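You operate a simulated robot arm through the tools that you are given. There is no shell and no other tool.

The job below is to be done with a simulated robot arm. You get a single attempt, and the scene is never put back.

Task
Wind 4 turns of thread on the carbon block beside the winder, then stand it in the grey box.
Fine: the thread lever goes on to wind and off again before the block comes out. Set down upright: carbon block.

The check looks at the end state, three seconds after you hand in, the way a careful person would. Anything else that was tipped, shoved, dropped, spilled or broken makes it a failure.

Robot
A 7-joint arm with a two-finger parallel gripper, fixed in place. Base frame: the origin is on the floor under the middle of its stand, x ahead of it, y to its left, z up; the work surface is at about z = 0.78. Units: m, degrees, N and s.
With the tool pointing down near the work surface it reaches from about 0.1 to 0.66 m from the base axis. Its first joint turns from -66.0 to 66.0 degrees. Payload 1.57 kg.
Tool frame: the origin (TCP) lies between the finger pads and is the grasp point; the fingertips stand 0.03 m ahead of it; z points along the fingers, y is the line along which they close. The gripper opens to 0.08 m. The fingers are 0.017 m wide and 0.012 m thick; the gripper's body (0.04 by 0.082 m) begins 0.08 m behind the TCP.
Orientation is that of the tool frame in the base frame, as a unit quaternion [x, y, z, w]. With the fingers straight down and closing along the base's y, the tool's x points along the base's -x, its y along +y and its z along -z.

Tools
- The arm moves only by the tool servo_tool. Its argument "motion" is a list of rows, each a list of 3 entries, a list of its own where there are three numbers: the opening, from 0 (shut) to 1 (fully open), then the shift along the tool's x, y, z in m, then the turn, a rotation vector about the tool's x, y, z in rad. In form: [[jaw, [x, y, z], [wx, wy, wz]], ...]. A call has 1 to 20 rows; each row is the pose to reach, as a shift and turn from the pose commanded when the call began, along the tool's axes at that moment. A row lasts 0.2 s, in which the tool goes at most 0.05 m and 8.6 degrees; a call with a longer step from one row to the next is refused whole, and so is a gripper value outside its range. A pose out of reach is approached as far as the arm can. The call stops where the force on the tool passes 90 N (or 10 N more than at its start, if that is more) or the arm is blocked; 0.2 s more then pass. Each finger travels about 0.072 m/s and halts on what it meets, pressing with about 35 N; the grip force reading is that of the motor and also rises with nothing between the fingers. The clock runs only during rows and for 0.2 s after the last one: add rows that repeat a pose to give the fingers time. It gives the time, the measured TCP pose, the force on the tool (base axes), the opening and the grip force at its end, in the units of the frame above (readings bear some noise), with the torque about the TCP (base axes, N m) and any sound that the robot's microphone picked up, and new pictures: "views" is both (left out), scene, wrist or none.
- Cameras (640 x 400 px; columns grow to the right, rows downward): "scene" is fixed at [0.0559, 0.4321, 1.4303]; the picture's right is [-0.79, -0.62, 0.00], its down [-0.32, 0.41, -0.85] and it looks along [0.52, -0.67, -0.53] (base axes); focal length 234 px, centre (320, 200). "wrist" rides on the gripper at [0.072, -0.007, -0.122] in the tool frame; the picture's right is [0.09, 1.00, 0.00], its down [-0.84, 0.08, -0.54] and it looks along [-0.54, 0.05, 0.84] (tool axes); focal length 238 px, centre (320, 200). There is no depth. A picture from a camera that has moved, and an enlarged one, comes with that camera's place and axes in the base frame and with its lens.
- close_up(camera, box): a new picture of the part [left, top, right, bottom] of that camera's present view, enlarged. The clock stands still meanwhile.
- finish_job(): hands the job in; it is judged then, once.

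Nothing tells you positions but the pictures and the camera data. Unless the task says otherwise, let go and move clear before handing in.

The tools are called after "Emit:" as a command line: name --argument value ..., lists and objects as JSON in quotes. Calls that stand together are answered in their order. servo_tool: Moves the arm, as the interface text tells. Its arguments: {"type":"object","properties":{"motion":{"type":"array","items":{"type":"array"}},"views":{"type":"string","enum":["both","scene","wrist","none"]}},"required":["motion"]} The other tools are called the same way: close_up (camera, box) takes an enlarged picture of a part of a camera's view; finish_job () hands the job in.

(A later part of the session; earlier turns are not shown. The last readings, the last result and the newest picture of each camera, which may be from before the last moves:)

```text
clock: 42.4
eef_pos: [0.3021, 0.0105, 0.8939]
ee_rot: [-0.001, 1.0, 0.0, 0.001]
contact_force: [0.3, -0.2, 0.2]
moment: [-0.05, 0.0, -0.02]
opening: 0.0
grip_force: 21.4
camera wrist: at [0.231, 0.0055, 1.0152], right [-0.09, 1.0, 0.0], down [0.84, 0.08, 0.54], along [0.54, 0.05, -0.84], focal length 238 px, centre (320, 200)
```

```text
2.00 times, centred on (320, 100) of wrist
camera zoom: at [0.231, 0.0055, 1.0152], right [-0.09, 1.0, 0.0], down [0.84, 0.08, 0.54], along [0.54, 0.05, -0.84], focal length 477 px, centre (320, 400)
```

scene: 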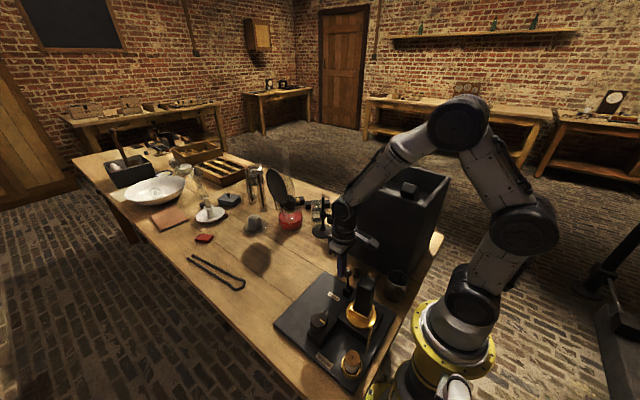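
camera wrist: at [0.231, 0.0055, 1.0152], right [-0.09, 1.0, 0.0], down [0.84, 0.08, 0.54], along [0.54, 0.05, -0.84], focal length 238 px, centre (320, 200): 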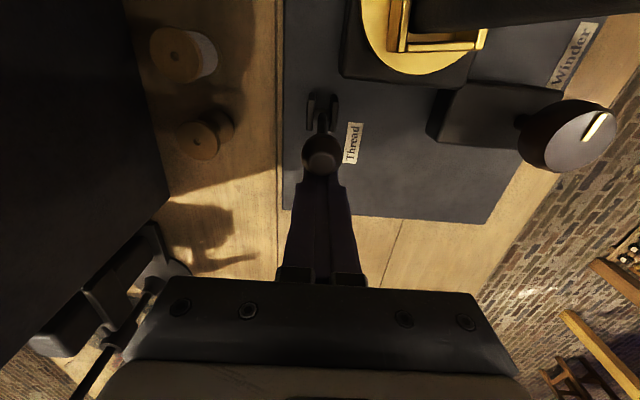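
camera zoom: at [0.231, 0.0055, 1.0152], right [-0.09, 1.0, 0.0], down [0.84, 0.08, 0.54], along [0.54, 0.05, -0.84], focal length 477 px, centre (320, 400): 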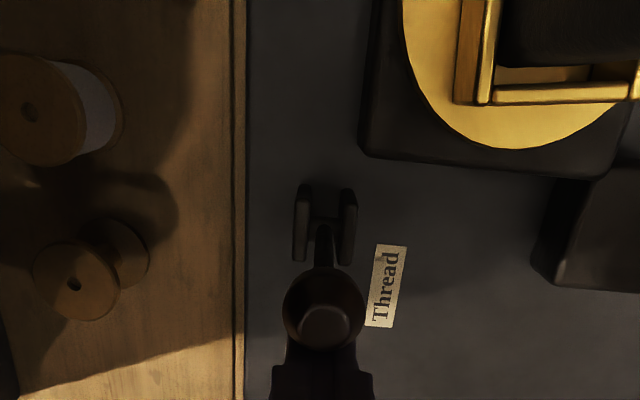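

The lever is following freely and is now nearly vertical. I'll keep pushing toward the base.

Emit:
servo_tool --motion '[[0, [0.007, 0, 0], [0, 0, 0]], [0, [0.014, 0, 0], [0, 0, 0]], [0, [0.021, 0, 0], [0, 0, 0]], [0, [0.028, 0, 0], [0, 0, 0]], [0, [0.033, 0, 0], [0, 0, 0]], [0, [0.033, 0, 0], [0, 0, 0]]]'

Emit:
close_up --camera "scene" --box '[290, 220, 400, 340]'

Emit:
close_up --camera "wrist" --box '[240, 0, 400, 200]'

```text
clock: 43.8
eef_pos: [0.2701, 0.0104, 0.8947]
ee_rot: [-0.001, 1.0, 0.0, 0.001]
contact_force: [4.4, 0.4, -2.2]
moment: [0.02, -0.06, 0.03]
opening: 0.0
grip_force: 21.1
camera wrist: at [0.1987, 0.0053, 1.0159], right [-0.09, 1.0, 0.0], down [0.84, 0.08, 0.54], along [0.54, 0.05, -0.84], focal length 238 px, centre (320, 200)
```

scene: 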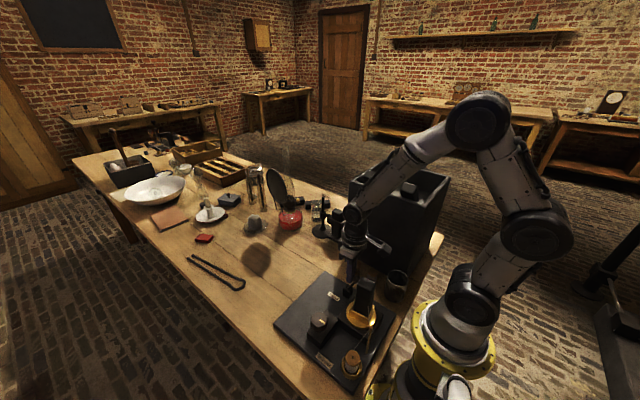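
wrist: 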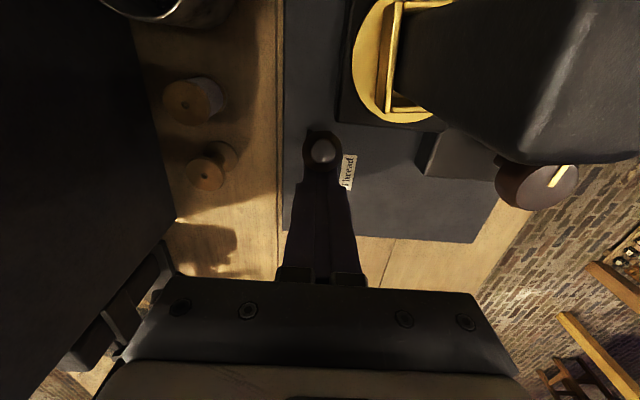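

```text
3.33 times, centred on (345, 280) of scene
camera zoom: at [0.056, 0.4321, 1.4303], right [-0.79, -0.62, 0.0], down [-0.32, 0.41, -0.85], along [0.52, -0.67, -0.53], focal length 782 px, centre (237, -67)
```

zoom: 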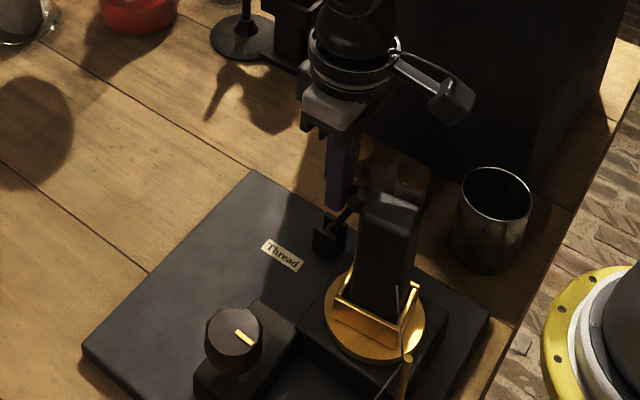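

```text
2.00 times, centred on (320, 100) of wrist
camera zoom: at [0.1987, 0.0053, 1.0159], right [-0.09, 1.0, 0.0], down [0.84, 0.08, 0.54], along [0.54, 0.05, -0.84], focal length 477 px, centre (320, 400)
```

zoom: 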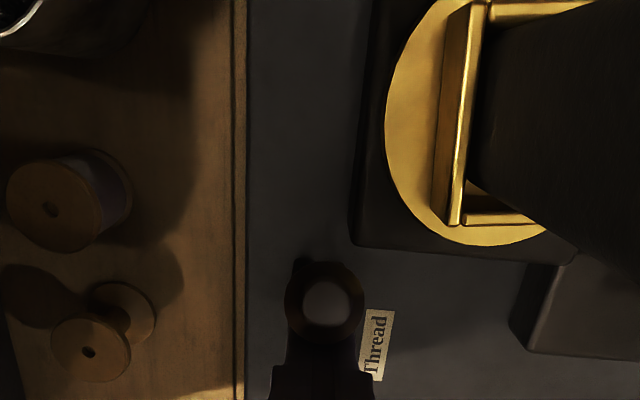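

A thread line has appeared from the guide post to the block, so the lever has engaged. I'll push a few millimetres more to make sure it's at its stop.

Emit:
servo_tool --motion '[[0, [0.002, 0, 0], [0, 0, 0]], [0, [0.004, 0, 0], [0, 0, 0]], [0, [0.004, 0, 0], [0, 0, 0]]]' --views "none"

Emit:
close_up --camera "scene" --box '[320, 250, 400, 350]'

```text
clock: 44.6
eef_pos: [0.2698, 0.0103, 0.896]
ee_rot: [0.0, 1.0, 0.0, 0.006]
contact_force: [22.6, -7.3, -1.4]
moment: [-0.16, -0.33, 0.05]
opening: 0.0
grip_force: 21.2
```

```text
4.00 times, centred on (360, 300) of scene
camera zoom: at [0.0565, 0.4319, 1.4303], right [-0.79, -0.62, 0.0], down [-0.32, 0.41, -0.85], along [0.52, -0.67, -0.53], focal length 938 px, centre (160, -200)
```

zoom: 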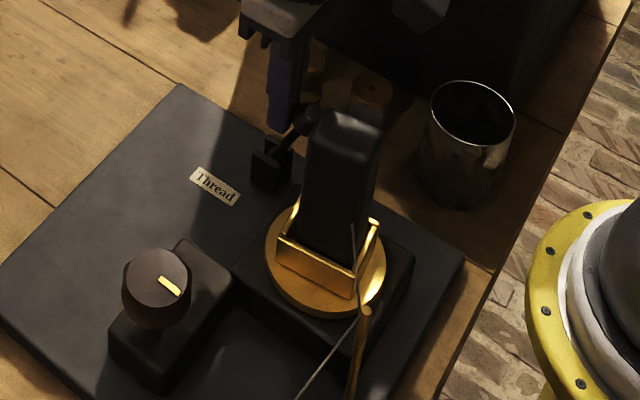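

The lever is at its stop in the wind position and the thread now runs from the spool past the post to the block. I'll back off gently, rise, and return above the dial.

Emit:
servo_tool --motion '[[0, [-0.006, 0, 0], [0, 0, 0]], [0, [-0.02, 0, 0], [0, 0, 0]], [0, [-0.03, 0, -0.03], [0, 0, 0]], [0, [-0.03, 0, -0.07], [0, 0, 0]], [0, [-0.03, 0, -0.11], [0, 0, 0]], [0.3, [-0.026, 0.035, -0.125], [0, 0, 0]], [0.6, [-0.02, 0.075, -0.125], [0, 0, 0]], [1, [-0.01, 0.115, -0.125], [0, 0, 0]], [1, [-0.0025, 0.153, -0.125], [0, 0, 0]], [1, [-0.0025, 0.153, -0.125], [0, 0, 0]]]'

Emit:
close_up --camera "scene" --box '[290, 240, 400, 395]'

Emit:
close_up --camera "wrist" --box '[100, 0, 400, 200]'

```text
clock: 46.8
eef_pos: [0.2683, 0.1634, 1.0206]
ee_rot: [0.0, 1.0, 0.0, 0.0]
contact_force: [0.2, -1.3, -0.5]
moment: [0.01, 0.0, -0.04]
opening: 0.0799
grip_force: 0.0
camera wrist: at [0.1965, 0.1583, 1.1408], right [-0.09, 1.0, 0.0], down [0.84, 0.08, 0.54], along [0.54, 0.05, -0.84], focal length 238 px, centre (320, 200)
```

scene: 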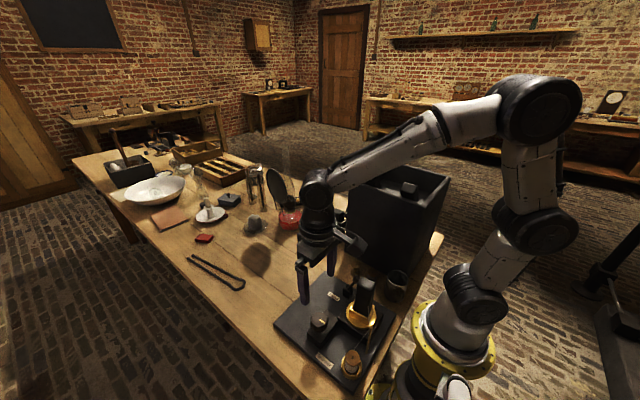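
wrist: 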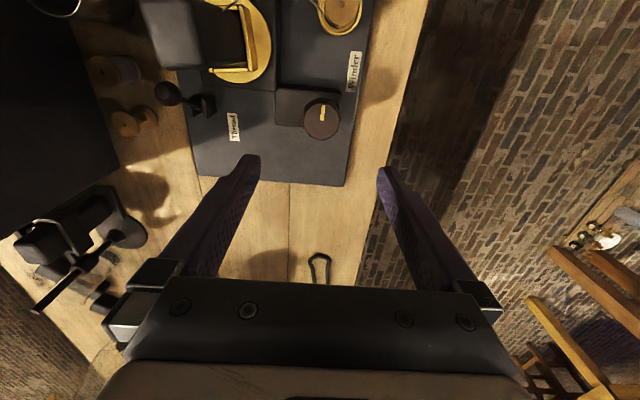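

```text
2.58 times, centred on (345, 318) of scene
camera zoom: at [0.0559, 0.4321, 1.4303], right [-0.79, -0.62, 0.0], down [-0.32, 0.41, -0.85], along [0.52, -0.67, -0.53], focal length 605 px, centre (256, -103)
```

zoom: 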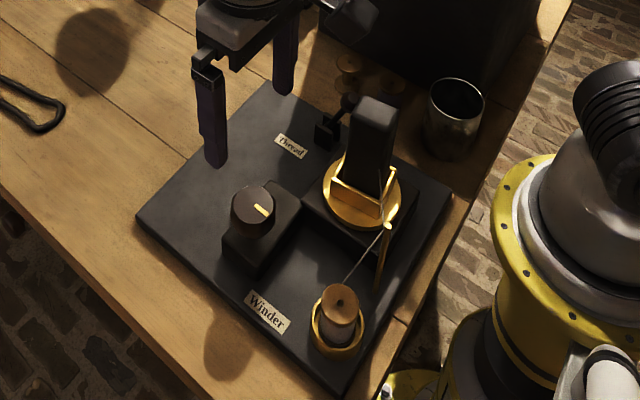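

```text
2.00 times, centred on (250, 100) of wrist
camera zoom: at [0.1965, 0.1583, 1.1408], right [-0.09, 1.0, 0.0], down [0.84, 0.08, 0.54], along [0.54, 0.05, -0.84], focal length 477 px, centre (460, 400)
```

zoom: 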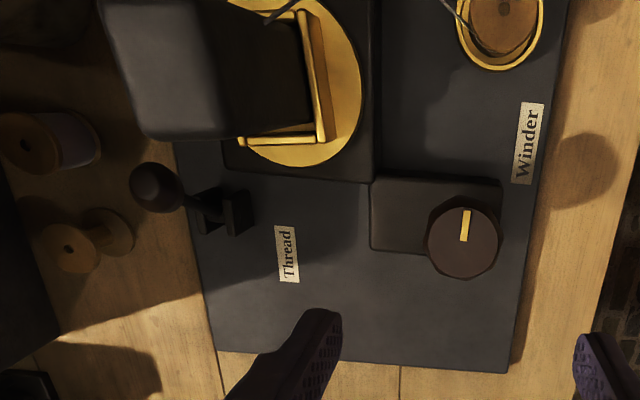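

The lever leans fully toward the base and the thread is engaged. My reference is the dial mark pointing toward the base and the holder at about +6°. I'll lower onto the dial, slightly re-centred, and grip it.

Emit:
servo_tool --motion '[[1, [0.0013, 0.0007, 0.03], [0, 0, 0]], [1, [0.0013, 0.0007, 0.07], [0, 0, 0]], [1, [0.0013, 0.0007, 0.11], [0, 0, 0]], [1, [0.0013, 0.0007, 0.135], [0, 0, 0]], [1, [0.0013, 0.0007, 0.143], [0, 0, 0]], [0.8, [0.0013, 0.0007, 0.143], [0, 0, 0]], [0.65, [0.0013, 0.0007, 0.143], [0, 0, 0]], [0.55, [0.0013, 0.0007, 0.143], [0, 0, 0]], [0.45, [0.0013, 0.0007, 0.143], [0, 0, 0]], [0.2, [0.0013, 0.0007, 0.143], [0, 0, 0]], [0, [0.0013, 0.0007, 0.143], [0, 0, 0]], [0, [0.0013, 0.0007, 0.143], [0, 0, 0]]]' --views "wrist"

Emit:
close_up --camera "wrist" --box '[240, 60, 400, 220]'

```text
clock: 49.4
eef_pos: [0.2661, 0.1667, 0.8768]
ee_rot: [0.0, 1.0, 0.001, 0.001]
contact_force: [-1.6, 28.2, -11.7]
moment: [0.52, -0.12, -0.05]
opening: 0.0436
grip_force: 45.2
camera wrist: at [0.1946, 0.1593, 0.9976], right [-0.09, 1.0, 0.0], down [0.84, 0.08, 0.54], along [0.54, 0.05, -0.84], focal length 238 px, centre (320, 200)
```

wrist: 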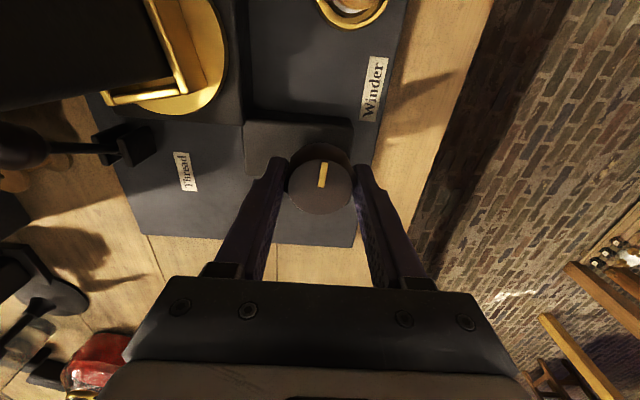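

```text
2.50 times, centred on (320, 140) of wrist
camera zoom: at [0.1946, 0.1593, 0.9976], right [-0.09, 1.0, 0.0], down [0.84, 0.08, 0.54], along [0.54, 0.05, -0.84], focal length 596 px, centre (320, 350)
```

zoom: 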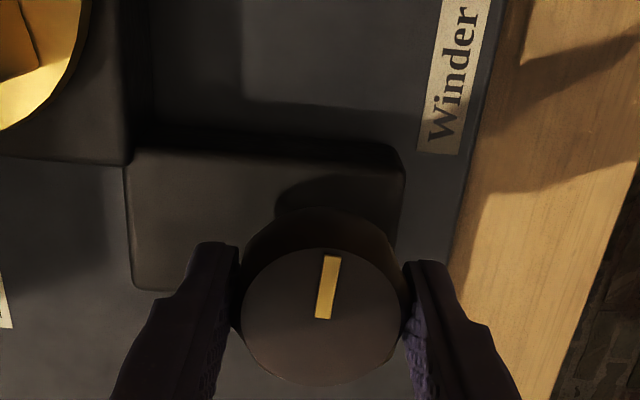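

Gripped, with a +y force of 28 N, so I'll ease 1.4 mm toward +y. Then I'll start winding clockwise, 80° first.

Emit:
servo_tool --motion '[[0, [0, 0.0014, 0], [0, 0, 0]], [0, [0, 0.0014, 0], [0, 0, 0]]]' --views "none"

```text
clock: 50.0
eef_pos: [0.2665, 0.1644, 0.8766]
ee_rot: [0.0, 1.0, 0.0, 0.0]
contact_force: [-1.8, 12.3, -1.3]
moment: [0.36, -1.03, -0.03]
opening: 0.0434
grip_force: 45.0
```

Emit:
servo_tool --motion '[[0, [0, 0.0006, 0], [0, 0, 0.07]], [0, [0, 0.0006, 0], [0, 0, 0.21]], [0, [0, 0.0006, 0], [0, 0, 0.35]], [0, [0, 0.0006, 0], [0, 0, 0.49]], [0, [0, 0.0006, 0], [0, 0, 0.63]], [0, [0, 0.0006, 0], [0, 0, 0.77]], [0, [0, 0.0006, 0], [0, 0, 0.91]], [0, [0, 0.0006, 0], [0, 0, 1.05]], [0, [0, 0.0006, 0], [0, 0, 1.19]], [0, [0, 0.0006, 0], [0, 0, 1.33]], [0, [0, 0.0006, 0], [0, 0, 1.4]], [0, [0, 0.0006, 0], [0, 0, 1.4]]]'

Emit:
close_up --camera "scene" --box '[330, 265, 400, 340]'

```text
clock: 52.6
eef_pos: [0.266, 0.1647, 0.8756]
ee_rot: [0.645, 0.764, -0.002, -0.001]
contact_force: [-5.2, -24.5, 20.2]
moment: [-0.1, -0.24, -0.02]
opening: 0.0438
grip_force: 45.1
camera wrist: at [0.2475, 0.2362, 0.997], right [0.97, 0.26, 0.0], down [0.22, -0.81, 0.54], along [0.14, -0.53, -0.84], focal length 238 px, centre (320, 200)
```

scene: 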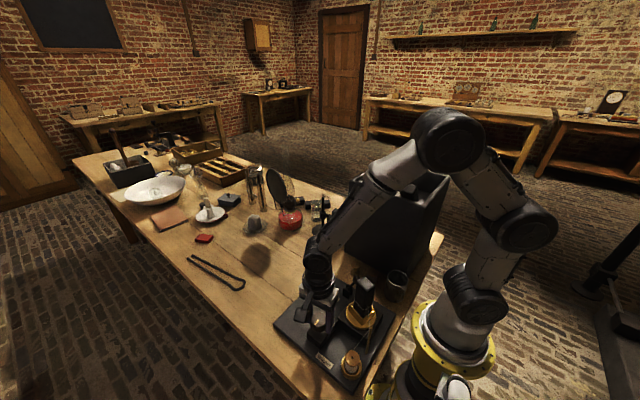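
wrist: 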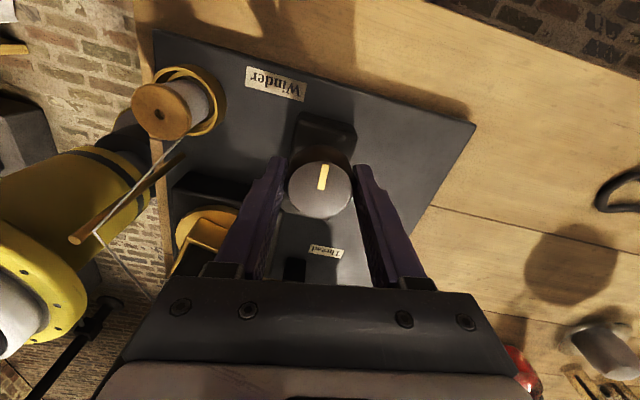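

```text
5.33 times, centred on (365, 302) of scene
camera zoom: at [0.0556, 0.4314, 1.4306], right [-0.79, -0.62, 0.0], down [-0.32, 0.41, -0.85], along [0.52, -0.67, -0.53], focal length 1251 px, centre (80, -347)
```

zoom: 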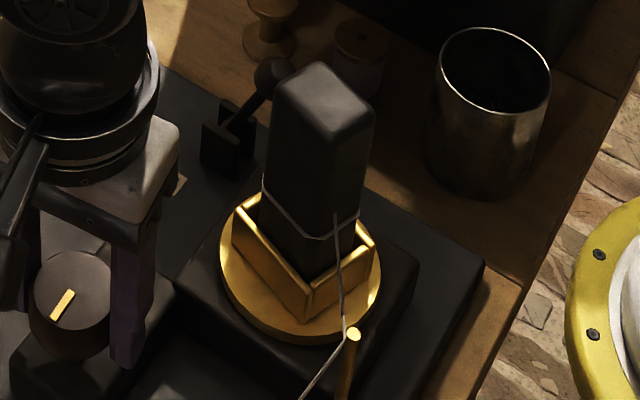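

The thread is visibly wrapping the block. I'll check the dial mark and the holder's angle closely before going on.

Emit:
close_up --camera "wrist" --box '[240, 60, 400, 220]'

Emit:
close_up --camera "scene" --box '[345, 265, 385, 335]'

Emit:
close_up --camera "scene" --box '[300, 260, 400, 390]'

```text
2.50 times, centred on (320, 140) of wrist
camera zoom: at [0.2475, 0.2362, 0.997], right [0.97, 0.26, 0.0], down [0.22, -0.81, 0.54], along [0.14, -0.53, -0.84], focal length 596 px, centre (320, 350)
```

zoom: 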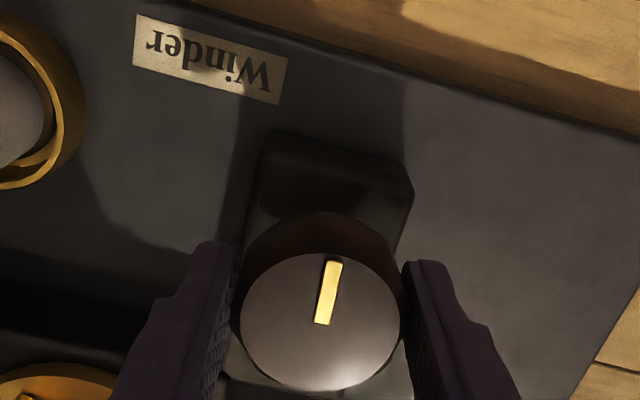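

```text
5.71 times, centred on (365, 300) of scene
camera zoom: at [0.0556, 0.4314, 1.4306], right [-0.79, -0.62, 0.0], down [-0.32, 0.41, -0.85], along [0.52, -0.67, -0.53], focal length 1340 px, centre (63, -371)
```

zoom: 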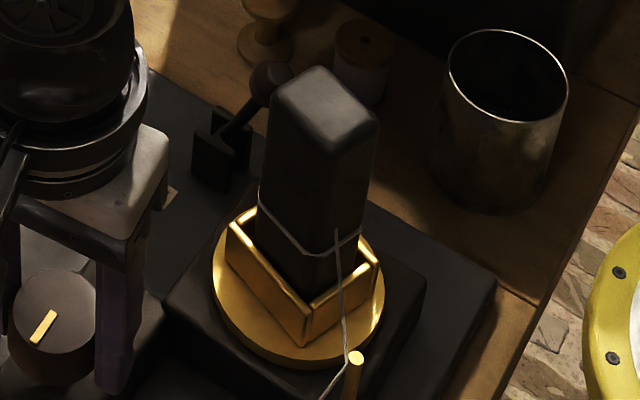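

```text
3.08 times, centred on (350, 325) of scene
camera zoom: at [0.0556, 0.4314, 1.4306], right [-0.79, -0.62, 0.0], down [-0.32, 0.41, -0.85], along [0.52, -0.67, -0.53], focal length 722 px, centre (228, -185)
```

zoom: 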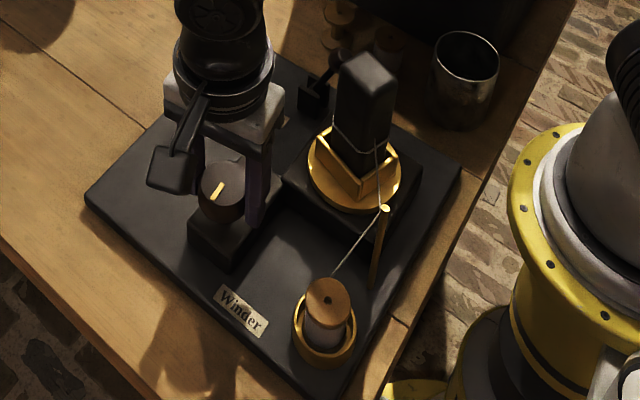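

The dial mark shows the dial has turned about 90° since the lever went on. The holder angle is ambiguous between two gear ratios, about 2 in the same direction or about 4 in the opposite one. A small 8° step will settle it.

Emit:
servo_tool --motion '[[0, [-0.001, -0.0002, 0], [0, 0, 0]], [0, [-0.001, -0.0002, 0], [0, 0, 0.07]], [0, [-0.001, -0.0002, 0], [0, 0, 0.14]], [0, [-0.001, -0.0002, 0], [0, 0, 0.14]]]' --views "none"

Emit:
close_up --camera "scene" --box '[345, 265, 385, 335]'

Emit:
close_up --camera "wrist" --box '[240, 60, 400, 220]'

```text
clock: 53.6
eef_pos: [0.2652, 0.1644, 0.8757]
ee_rot: [0.696, 0.718, -0.001, 0.0]
contact_force: [-11.9, -5.4, 9.9]
moment: [0.08, 0.35, -0.02]
opening: 0.0434
grip_force: 45.0
```

```text
5.71 times, centred on (365, 300) of scene
camera zoom: at [0.0555, 0.4319, 1.4304], right [-0.79, -0.62, 0.0], down [-0.32, 0.41, -0.85], along [0.52, -0.67, -0.53], focal length 1340 px, centre (63, -371)
```

zoom: 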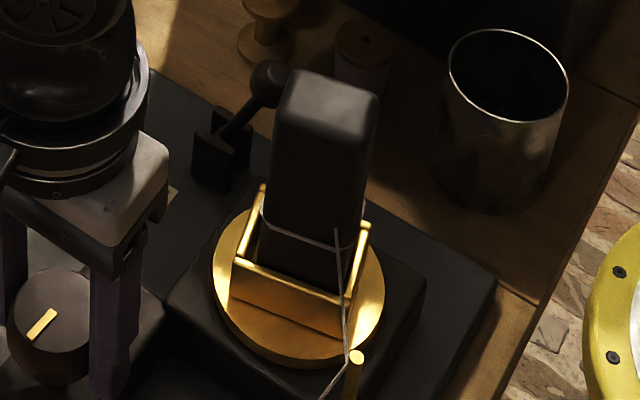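

```text
2.50 times, centred on (320, 140) of wrist
camera zoom: at [0.2573, 0.238, 0.997], right [0.99, 0.12, 0.0], down [0.1, -0.83, 0.54], along [0.06, -0.54, -0.84], focal length 596 px, centre (320, 350)
```

zoom: 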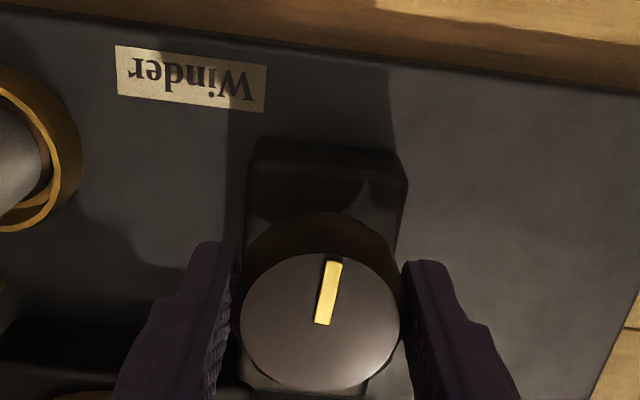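

That settles it: 8° clockwise on the dial turned the table about 32° counter-clockwise. The ratio is 4, so one full dial turn makes 4 thread turns. About 93–95° is done so far, and I'll continue clockwise another 72° if the wrist allows.

Emit:
servo_tool --motion '[[0, [0, 0, 0], [0, 0, 0.07]], [0, [0, 0, 0], [0, 0, 0.21]], [0, [0, 0, 0], [0, 0, 0.35]], [0, [0, 0, 0], [0, 0, 0.49]], [0, [0, 0, 0], [0, 0, 0.63]], [0, [0, 0, 0], [0, 0, 0.77]], [0, [0, 0, 0], [0, 0, 0.91]], [0, [0, 0, 0], [0, 0, 1.05]], [0, [0, 0, 0], [0, 0, 1.19]], [0, [0, 0, 0], [0, 0, 1.26]], [0, [0, 0, 0], [0, 0, 1.26]]]'

Emit:
close_up --camera "scene" --box '[345, 265, 385, 335]'

Emit:
close_up --camera "wrist" --box '[240, 60, 400, 220]'

```text
clock: 55.4
eef_pos: [0.2645, 0.1637, 0.8699]
ee_rot: [0.951, 0.31, 0.005, -0.011]
contact_force: [-7.3, 10.2, -3.2]
moment: [-0.75, 0.05, 0.04]
opening: 0.0437
grip_force: 45.0
out of reach, approached as far as the arm can: row 8, 9
stopped in row 9: the force on the tool passed its limit at 152 N (the readings are from after the stop); the commanded pose is now the measured one
camera wrist: at [0.3183, 0.21, 0.9926], right [0.66, -0.75, -0.02], down [-0.63, -0.57, 0.53], along [-0.4, -0.34, -0.85], focal length 238 px, centre (320, 200)
```

scene: 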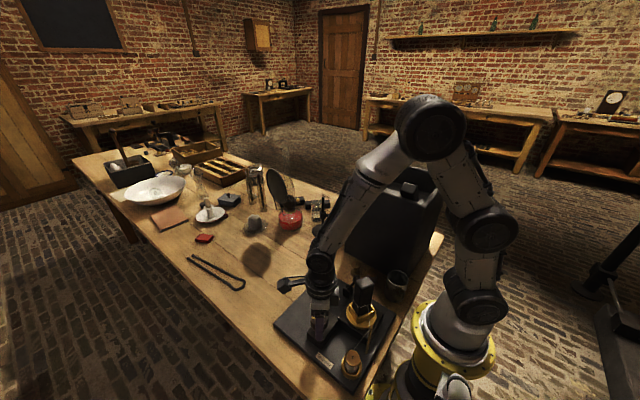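
wrist: 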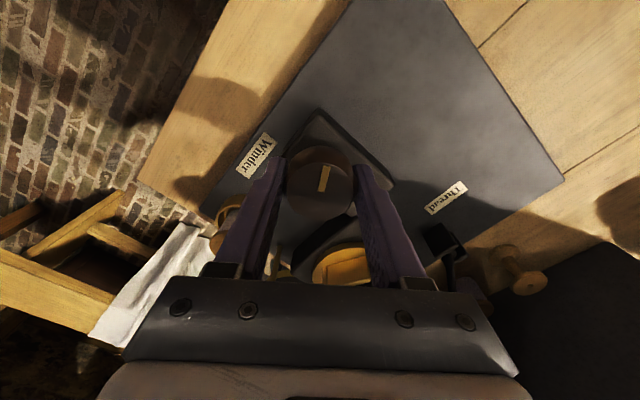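

```text
5.71 times, centred on (365, 300) of scene
camera zoom: at [0.0558, 0.4323, 1.4302], right [-0.79, -0.62, 0.0], down [-0.32, 0.41, -0.85], along [0.52, -0.67, -0.52], focal length 1340 px, centre (63, -371)
```

zoom: 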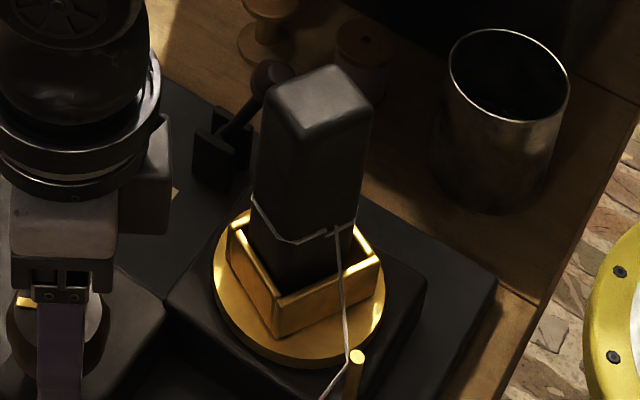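

```text
2.50 times, centred on (320, 140) of wrist
camera zoom: at [0.3183, 0.21, 0.9926], right [0.66, -0.75, -0.02], down [-0.63, -0.57, 0.53], along [-0.4, -0.34, -0.85], focal length 596 px, centre (320, 350)
```

zoom: 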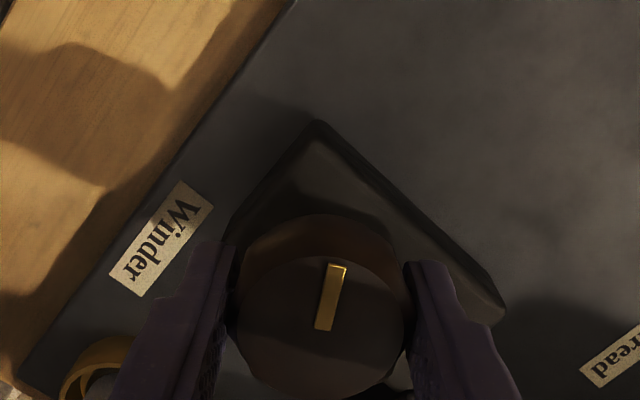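

The wrist hit its limit near -144° and the call stopped on force; readings are back to normal and nothing looks displaced. The dial has turned about 150° since the lever went on, so roughly 211° remain. I'll release, rise and turn back for a fresh grip, staying clear of that limit.

Emit:
servo_tool --motion '[[0.7, [0, 0, 0], [0, 0, 0]], [1, [0, 0, 0], [0, 0, 0]], [1, [0, 0, 0], [0, 0, 0]], [1, [0, 0, -0.03], [0, 0, 0]], [1, [0, 0, -0.07], [0, 0, 0]], [1, [0, 0, -0.1], [0, 0, 0]], [1, [0, 0, -0.1], [0, 0, 0]]]'

Emit:
close_up --camera "scene" --box '[290, 250, 400, 395]'

```text
clock: 57.0
eef_pos: [0.2655, 0.1623, 0.9717]
ee_rot: [0.95, 0.311, 0.006, -0.014]
contact_force: [-0.1, 0.2, 0.4]
moment: [0.04, 0.03, -0.03]
opening: 0.0799
grip_force: 0.1
camera wrist: at [0.3198, 0.2072, 1.0943], right [0.66, -0.75, -0.02], down [-0.63, -0.57, 0.52], along [-0.4, -0.33, -0.85], focal length 238 px, centre (320, 200)
```

scene: 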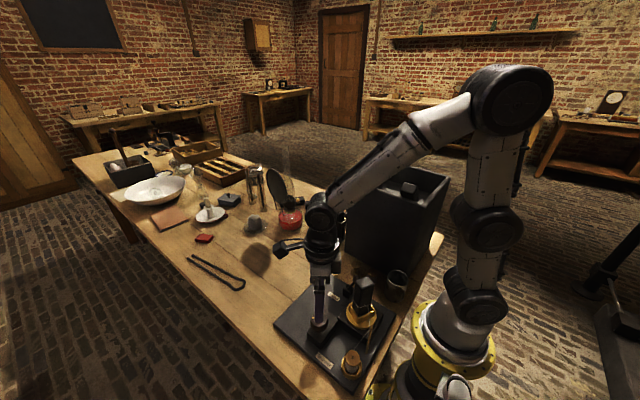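
wrist: 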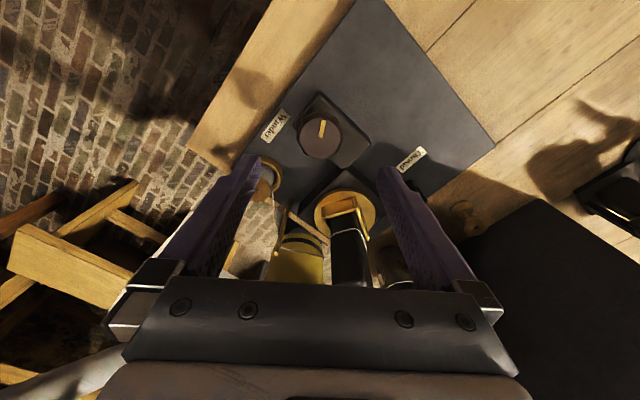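

```text
2.76 times, centred on (345, 322) of scene
camera zoom: at [0.0559, 0.4321, 1.4303], right [-0.79, -0.62, 0.0], down [-0.32, 0.41, -0.85], along [0.52, -0.67, -0.53], focal length 647 px, centre (251, -138)
```

zoom: 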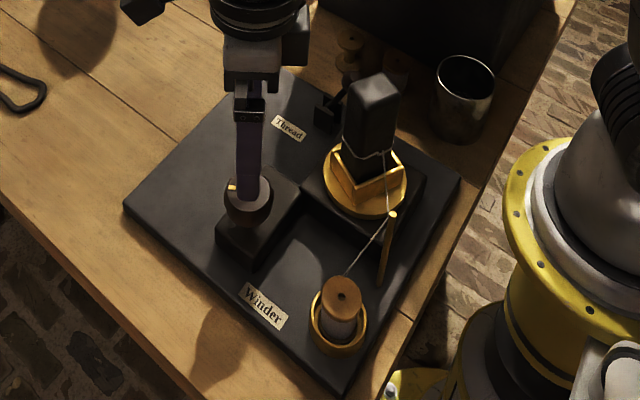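

I'll turn the tool back to its original heading at this height.

Emit:
servo_tool --motion '[[1, [0, 0, 0], [0, 0, -0.14]], [1, [0, 0, 0], [0, 0, -0.28]], [1, [0, 0, 0], [0, 0, -0.42]], [1, [0, 0, 0], [0, 0, -0.56]], [1, [0, 0, 0], [0, 0, -0.7]], [1, [0, 0, 0], [0, 0, -0.84]], [1, [0, 0, 0], [0, 0, -0.98]], [1, [0, 0, 0], [0, 0, -1.12]], [1, [0, 0, 0], [0, 0, -1.26]], [1, [0, 0, 0], [0, 0, -1.4]], [1, [0, 0, 0], [0, 0, -1.54]], [1, [0, 0, 0], [0, 0, -1.68]], [1, [0, 0, 0], [0, 0, -1.82]], [1, [0, 0, 0], [0, 0, -1.96]], [1, [0, 0, 0], [0, 0, -2.1]], [1, [0, 0, 0], [0, 0, -2.24]], [1, [0, 0, 0], [0, 0, -2.38]], [1, [0, 0, 0], [0, 0, -2.511]], [1, [0, 0, 0], [0, 0, -2.511]]]' --views "none"

```text
clock: 61.0
eef_pos: [0.2632, 0.1611, 0.97]
ee_rot: [0.0, 1.0, 0.013, 0.003]
contact_force: [-0.7, -1.4, -0.4]
moment: [0.02, -0.03, 0.04]
opening: 0.0801
grip_force: 0.0
```

Emit:
servo_tool --motion '[[1, [-0.002, 0.0034, 0], [0.026, 0.006, 0]], [1, [-0.002, 0.0034, 0], [0.026, 0.006, 0]], [1, [-0.002, 0.0034, 0], [0.026, 0.006, 0]]]'

Emit:
close_up --camera "wrist" --box '[120, 0, 400, 200]'

Emit:
close_up --camera "scene" --box '[290, 250, 400, 395]'

```text
clock: 61.8
eef_pos: [0.2662, 0.1653, 0.9717]
ee_rot: [0.001, 1.0, 0.0, 0.0]
contact_force: [-0.2, 0.8, -0.2]
moment: [-0.02, -0.01, -0.01]
opening: 0.0801
grip_force: 0.1
camera wrist: at [0.195, 0.1594, 1.0921], right [-0.09, 1.0, 0.0], down [0.84, 0.07, 0.54], along [0.54, 0.05, -0.84], focal length 238 px, centre (320, 200)
```

scene: 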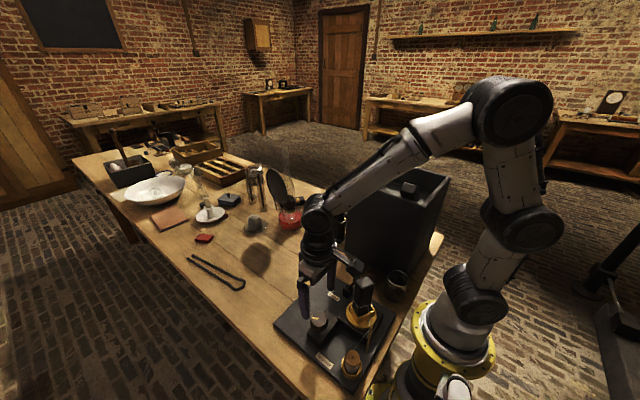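
wrist: 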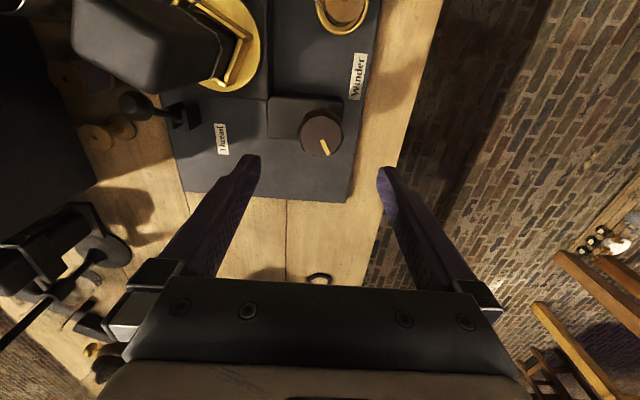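

```text
2.00 times, centred on (260, 100) of wrist
camera zoom: at [0.195, 0.1594, 1.0921], right [-0.09, 1.0, 0.0], down [0.84, 0.07, 0.54], along [0.54, 0.05, -0.84], focal length 477 px, centre (440, 400)
```

zoom: 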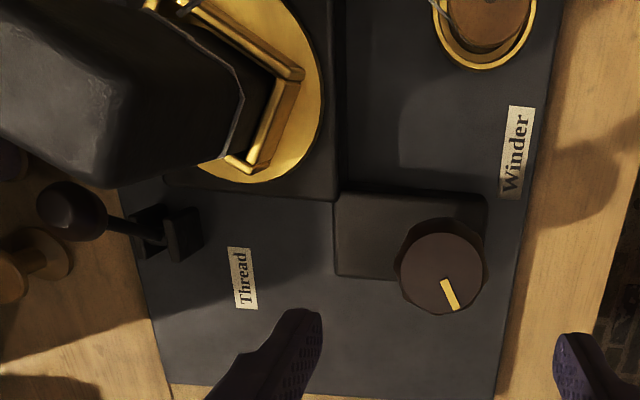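

```text
2.76 times, centred on (345, 322) of scene
camera zoom: at [0.0559, 0.4321, 1.4303], right [-0.79, -0.62, 0.0], down [-0.32, 0.41, -0.85], along [0.52, -0.67, -0.53], focal length 647 px, centre (251, -138)
```

zoom: 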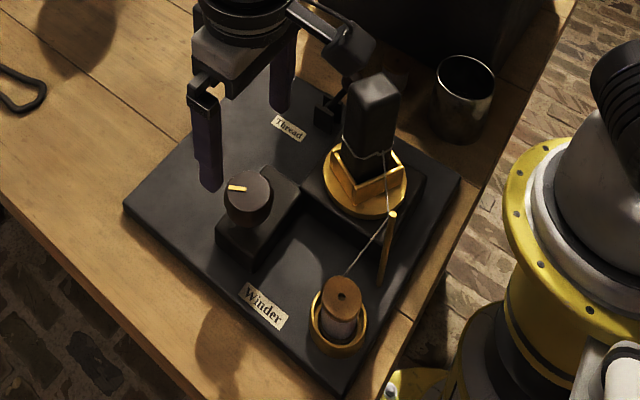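

The dial mark reads about 153° turned and the holder about 596° (roughly 1.66 turns of thread), leaving about 209° of dial. I'll lower and grip again at this heading.

Emit:
servo_tool --motion '[[1, [0, 0.001, 0.03], [0, 0, 0]], [1, [0, 0.001, 0.065], [0, 0, 0]], [1, [0, 0.001, 0.088], [0, 0, 0]], [1, [0, 0.001, 0.095], [0, 0, 0]], [0.8, [0, 0.001, 0.095], [0, 0, 0]], [0.65, [0, 0.001, 0.095], [0, 0, 0]], [0.55, [0, 0.001, 0.095], [0, 0, 0]], [0.45, [0, 0.001, 0.095], [0, 0, 0]], [0.2, [0, 0.001, 0.095], [0, 0, 0]], [0, [0, 0.001, 0.095], [0, 0, 0]], [0, [0, 0.001, 0.095], [0, 0, 0]]]' --views "none"

```text
clock: 64.2
eef_pos: [0.2675, 0.1653, 0.8757]
ee_rot: [0.002, 1.0, -0.001, 0.001]
contact_force: [3.5, -9.6, -2.4]
moment: [-0.11, -0.12, 0.01]
opening: 0.0435
grip_force: 44.4
```

Grip forces are low. I'll turn clockwise about 105°, staying well inside the wrist limit.

Emit:
servo_tool --motion '[[0, [0, -0.0005, 0], [0, 0, 0.07]], [0, [0, -0.0005, 0], [0, 0, 0.21]], [0, [0, -0.0005, 0], [0, 0, 0.35]], [0, [0, -0.0005, 0], [0, 0, 0.49]], [0, [0, -0.0005, 0], [0, 0, 0.63]], [0, [0, -0.0005, 0], [0, 0, 0.77]], [0, [0, -0.0005, 0], [0, 0, 0.91]], [0, [0, -0.0005, 0], [0, 0, 1.05]], [0, [0, -0.0005, 0], [0, 0, 1.19]], [0, [0, -0.0005, 0], [0, 0, 1.33]], [0, [0, -0.0005, 0], [0, 0, 1.47]], [0, [0, -0.0005, 0], [0, 0, 1.61]], [0, [0, -0.0005, 0], [0, 0, 1.75]], [0, [0, -0.0005, 0], [0, 0, 1.83]], [0, [0, -0.0005, 0], [0, 0, 1.83]]]'

Emit:
close_up --camera "scene" --box '[345, 265, 385, 335]'

Emit:
close_up --camera "wrist" --box '[240, 60, 400, 220]'

```text
clock: 67.4
eef_pos: [0.2647, 0.1643, 0.874]
ee_rot: [0.794, 0.608, -0.002, 0.002]
contact_force: [-1.8, -28.2, -0.8]
moment: [-0.4, -0.25, -0.01]
opening: 0.0436
grip_force: 44.8
camera wrist: at [0.2782, 0.2368, 0.9967], right [0.99, -0.17, 0.0], down [-0.14, -0.83, 0.54], along [-0.1, -0.54, -0.84], focal length 238 px, centre (320, 200)
```

scene: 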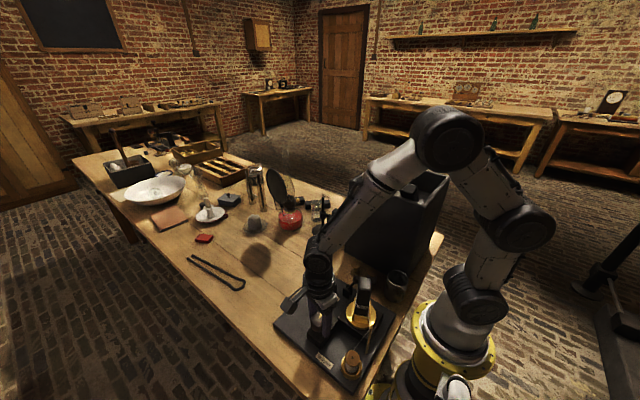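
wrist: 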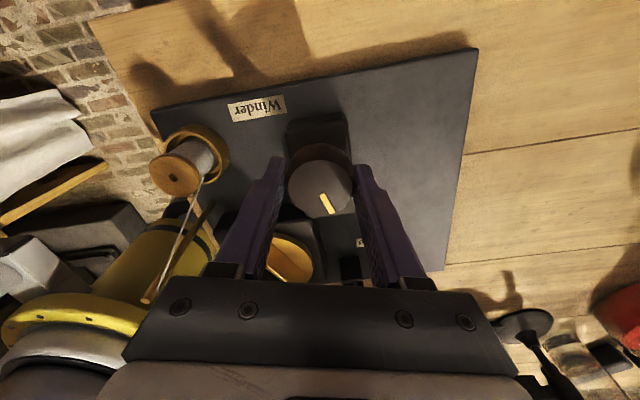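

```text
5.71 times, centred on (365, 300) of scene
camera zoom: at [0.0559, 0.4314, 1.4305], right [-0.79, -0.62, 0.0], down [-0.32, 0.41, -0.85], along [0.52, -0.67, -0.53], focal length 1340 px, centre (63, -371)
```

zoom: 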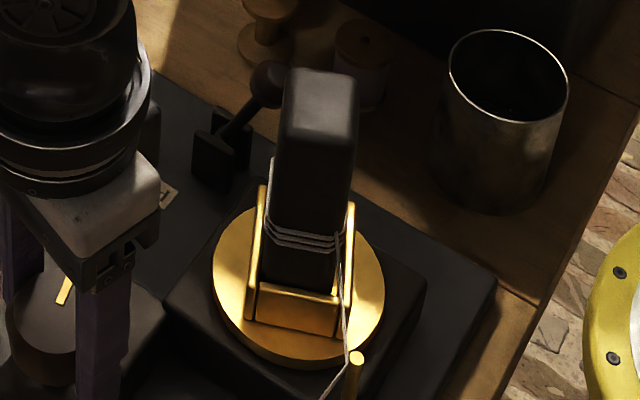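

```text
2.50 times, centred on (320, 140) of wrist
camera zoom: at [0.2782, 0.2368, 0.9967], right [0.99, -0.17, 0.0], down [-0.14, -0.83, 0.54], along [-0.1, -0.54, -0.84], focal length 596 px, centre (320, 350)
```

zoom: 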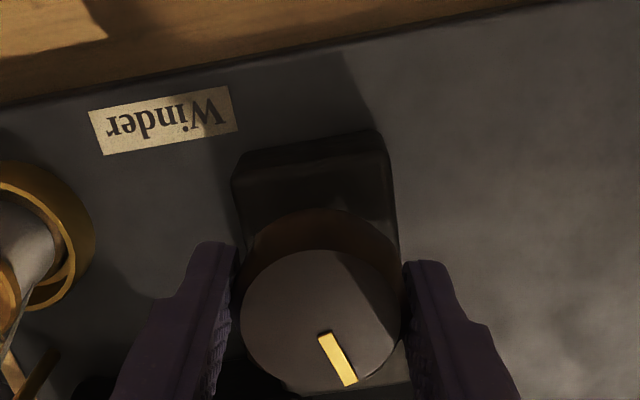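

About three loops now show on the block. Both the dial mark (254°) and the holder angle (about 1012°) agree, so about 106° of dial remain for exactly 4 turns. I'll release, rise, turn back and re-grip for the last stroke.

Emit:
servo_tool --motion '[[0.7, [0, 0, 0], [0, 0, 0]], [1, [0, 0, 0], [0, 0, 0]], [1, [0, 0, 0], [0, 0, 0]], [1, [0, 0, -0.04], [0, 0, 0]], [1, [0, 0, -0.08], [0, 0, -0.1]], [1, [0, 0, -0.095], [0, 0, -0.24]], [1, [0, 0, -0.095], [0, 0, -0.38]], [1, [0, 0, -0.095], [0, 0, -0.52]], [1, [0, 0, -0.095], [0, 0, -0.66]], [1, [0, 0, -0.095], [0, 0, -0.8]], [1, [0, 0, -0.095], [0, 0, -0.94]], [1, [0, 0, -0.095], [0, 0, -1.08]], [1, [0, 0, -0.095], [0, 0, -1.22]], [1, [0, 0, -0.095], [0, 0, -1.36]], [1, [0, 0, -0.095], [0, 0, -1.5]], [1, [0, 0, -0.095], [0, 0, -1.64]], [1, [0, 0, -0.095], [0, 0, -1.78]], [1, [0, 0, -0.095], [0, 0, -1.83]], [1, [0, 0, -0.095], [0, 0, -1.83]]]'

Emit:
close_up --camera "wrist" --box '[120, 0, 400, 200]'

Emit:
close_up --camera "scene" --box '[345, 265, 385, 335]'

```text
clock: 71.4
eef_pos: [0.267, 0.1644, 0.9704]
ee_rot: [0.001, 1.0, -0.001, 0.001]
contact_force: [0.2, -0.7, -0.4]
moment: [0.02, -0.02, 0.01]
opening: 0.0797
grip_force: 0.0
camera wrist: at [0.1948, 0.1596, 1.0919], right [-0.09, 1.0, 0.0], down [0.84, 0.08, 0.54], along [0.54, 0.05, -0.84], focal length 238 px, centre (320, 200)
```

scene: 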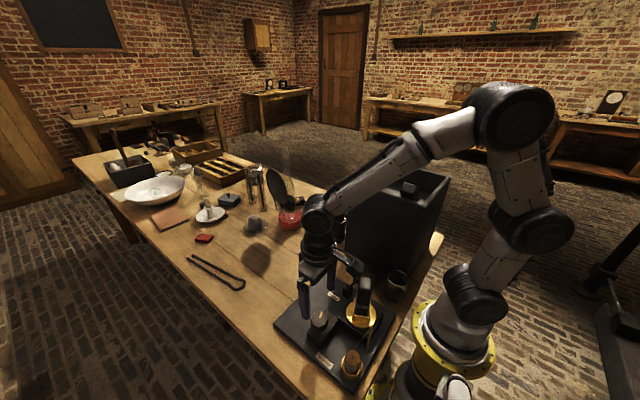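
wrist: 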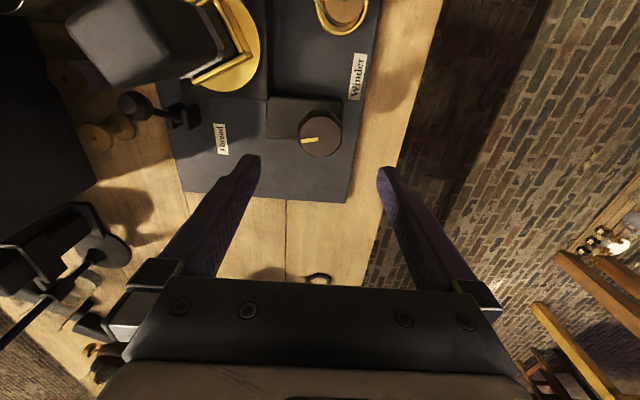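

```text
2.00 times, centred on (260, 100) of wrist
camera zoom: at [0.1948, 0.1596, 1.0919], right [-0.09, 1.0, 0.0], down [0.84, 0.08, 0.54], along [0.54, 0.05, -0.84], focal length 477 px, centre (440, 400)
```

zoom: 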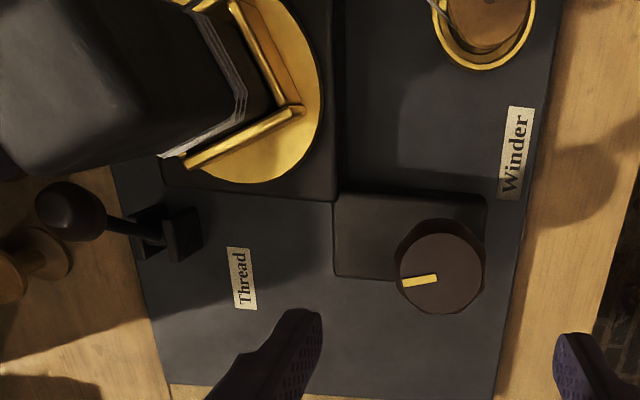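

```text
5.71 times, centred on (365, 300) of scene
camera zoom: at [0.0559, 0.4321, 1.4303], right [-0.79, -0.62, 0.0], down [-0.32, 0.41, -0.85], along [0.52, -0.67, -0.53], focal length 1340 px, centre (63, -371)
```

zoom: 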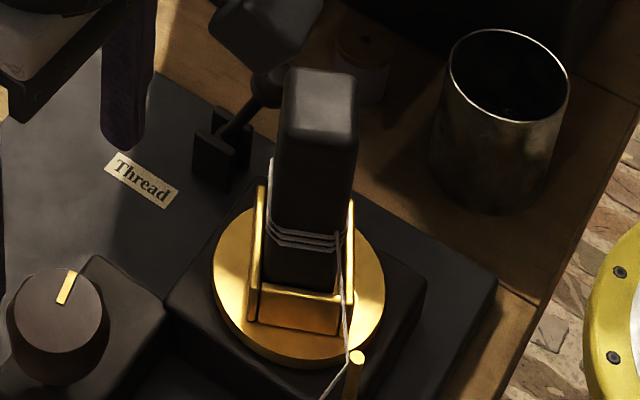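

The dial mark at -73° again gives about 106.5° left. I'll lower and grip for the last stroke.

Emit:
servo_tool --motion '[[1, [0, 0, 0.03], [0, 0, 0]], [1, [0, 0, 0.065], [0, 0, 0]], [1, [0, 0, 0.088], [0, 0, 0]], [1, [0, 0, 0.095], [0, 0, 0]], [0.8, [0, 0, 0.095], [0, 0, 0]], [0.65, [0, 0, 0.095], [0, 0, 0]], [0.55, [0, 0, 0.095], [0, 0, 0]], [0.45, [0, 0, 0.095], [0, 0, 0]], [0.2, [0, 0, 0.095], [0, 0, 0]], [0, [0, 0, 0.095], [0, 0, 0]], [0, [0, 0, 0.095], [0, 0, 0]]]' --views "wrist"

Emit:
close_up --camera "wrist" --box '[240, 60, 400, 220]'

Emit:
close_up --camera "scene" --box '[345, 265, 385, 335]'

```text
clock: 73.8
eef_pos: [0.2665, 0.1654, 0.8771]
ee_rot: [0.002, 1.0, 0.0, 0.0]
contact_force: [2.1, -2.5, -2.9]
moment: [0.06, -0.1, -0.03]
opening: 0.0437
grip_force: 45.2
camera wrist: at [0.1951, 0.16, 0.9974], right [-0.09, 1.0, 0.0], down [0.84, 0.07, 0.54], along [0.54, 0.05, -0.84], focal length 238 px, centre (320, 200)
```

wrist: 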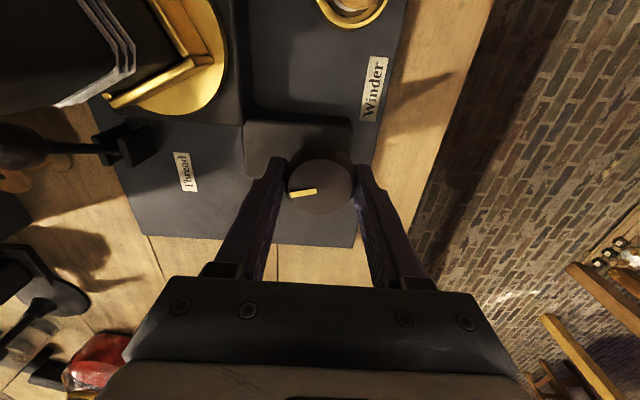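

```text
2.50 times, centred on (320, 140) of wrist
camera zoom: at [0.1951, 0.16, 0.9974], right [-0.09, 1.0, 0.0], down [0.84, 0.07, 0.54], along [0.54, 0.05, -0.84], focal length 596 px, centre (320, 350)
```

zoom: 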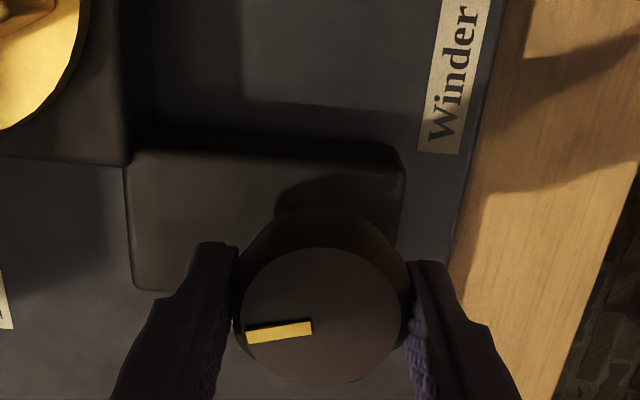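

```text
5.71 times, centred on (365, 300) of scene
camera zoom: at [0.056, 0.432, 1.4303], right [-0.79, -0.62, 0.0], down [-0.32, 0.41, -0.85], along [0.52, -0.67, -0.53], focal length 1340 px, centre (63, -371)
```

zoom: 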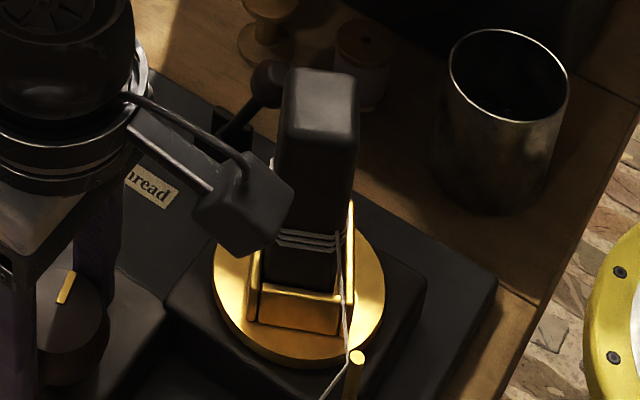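

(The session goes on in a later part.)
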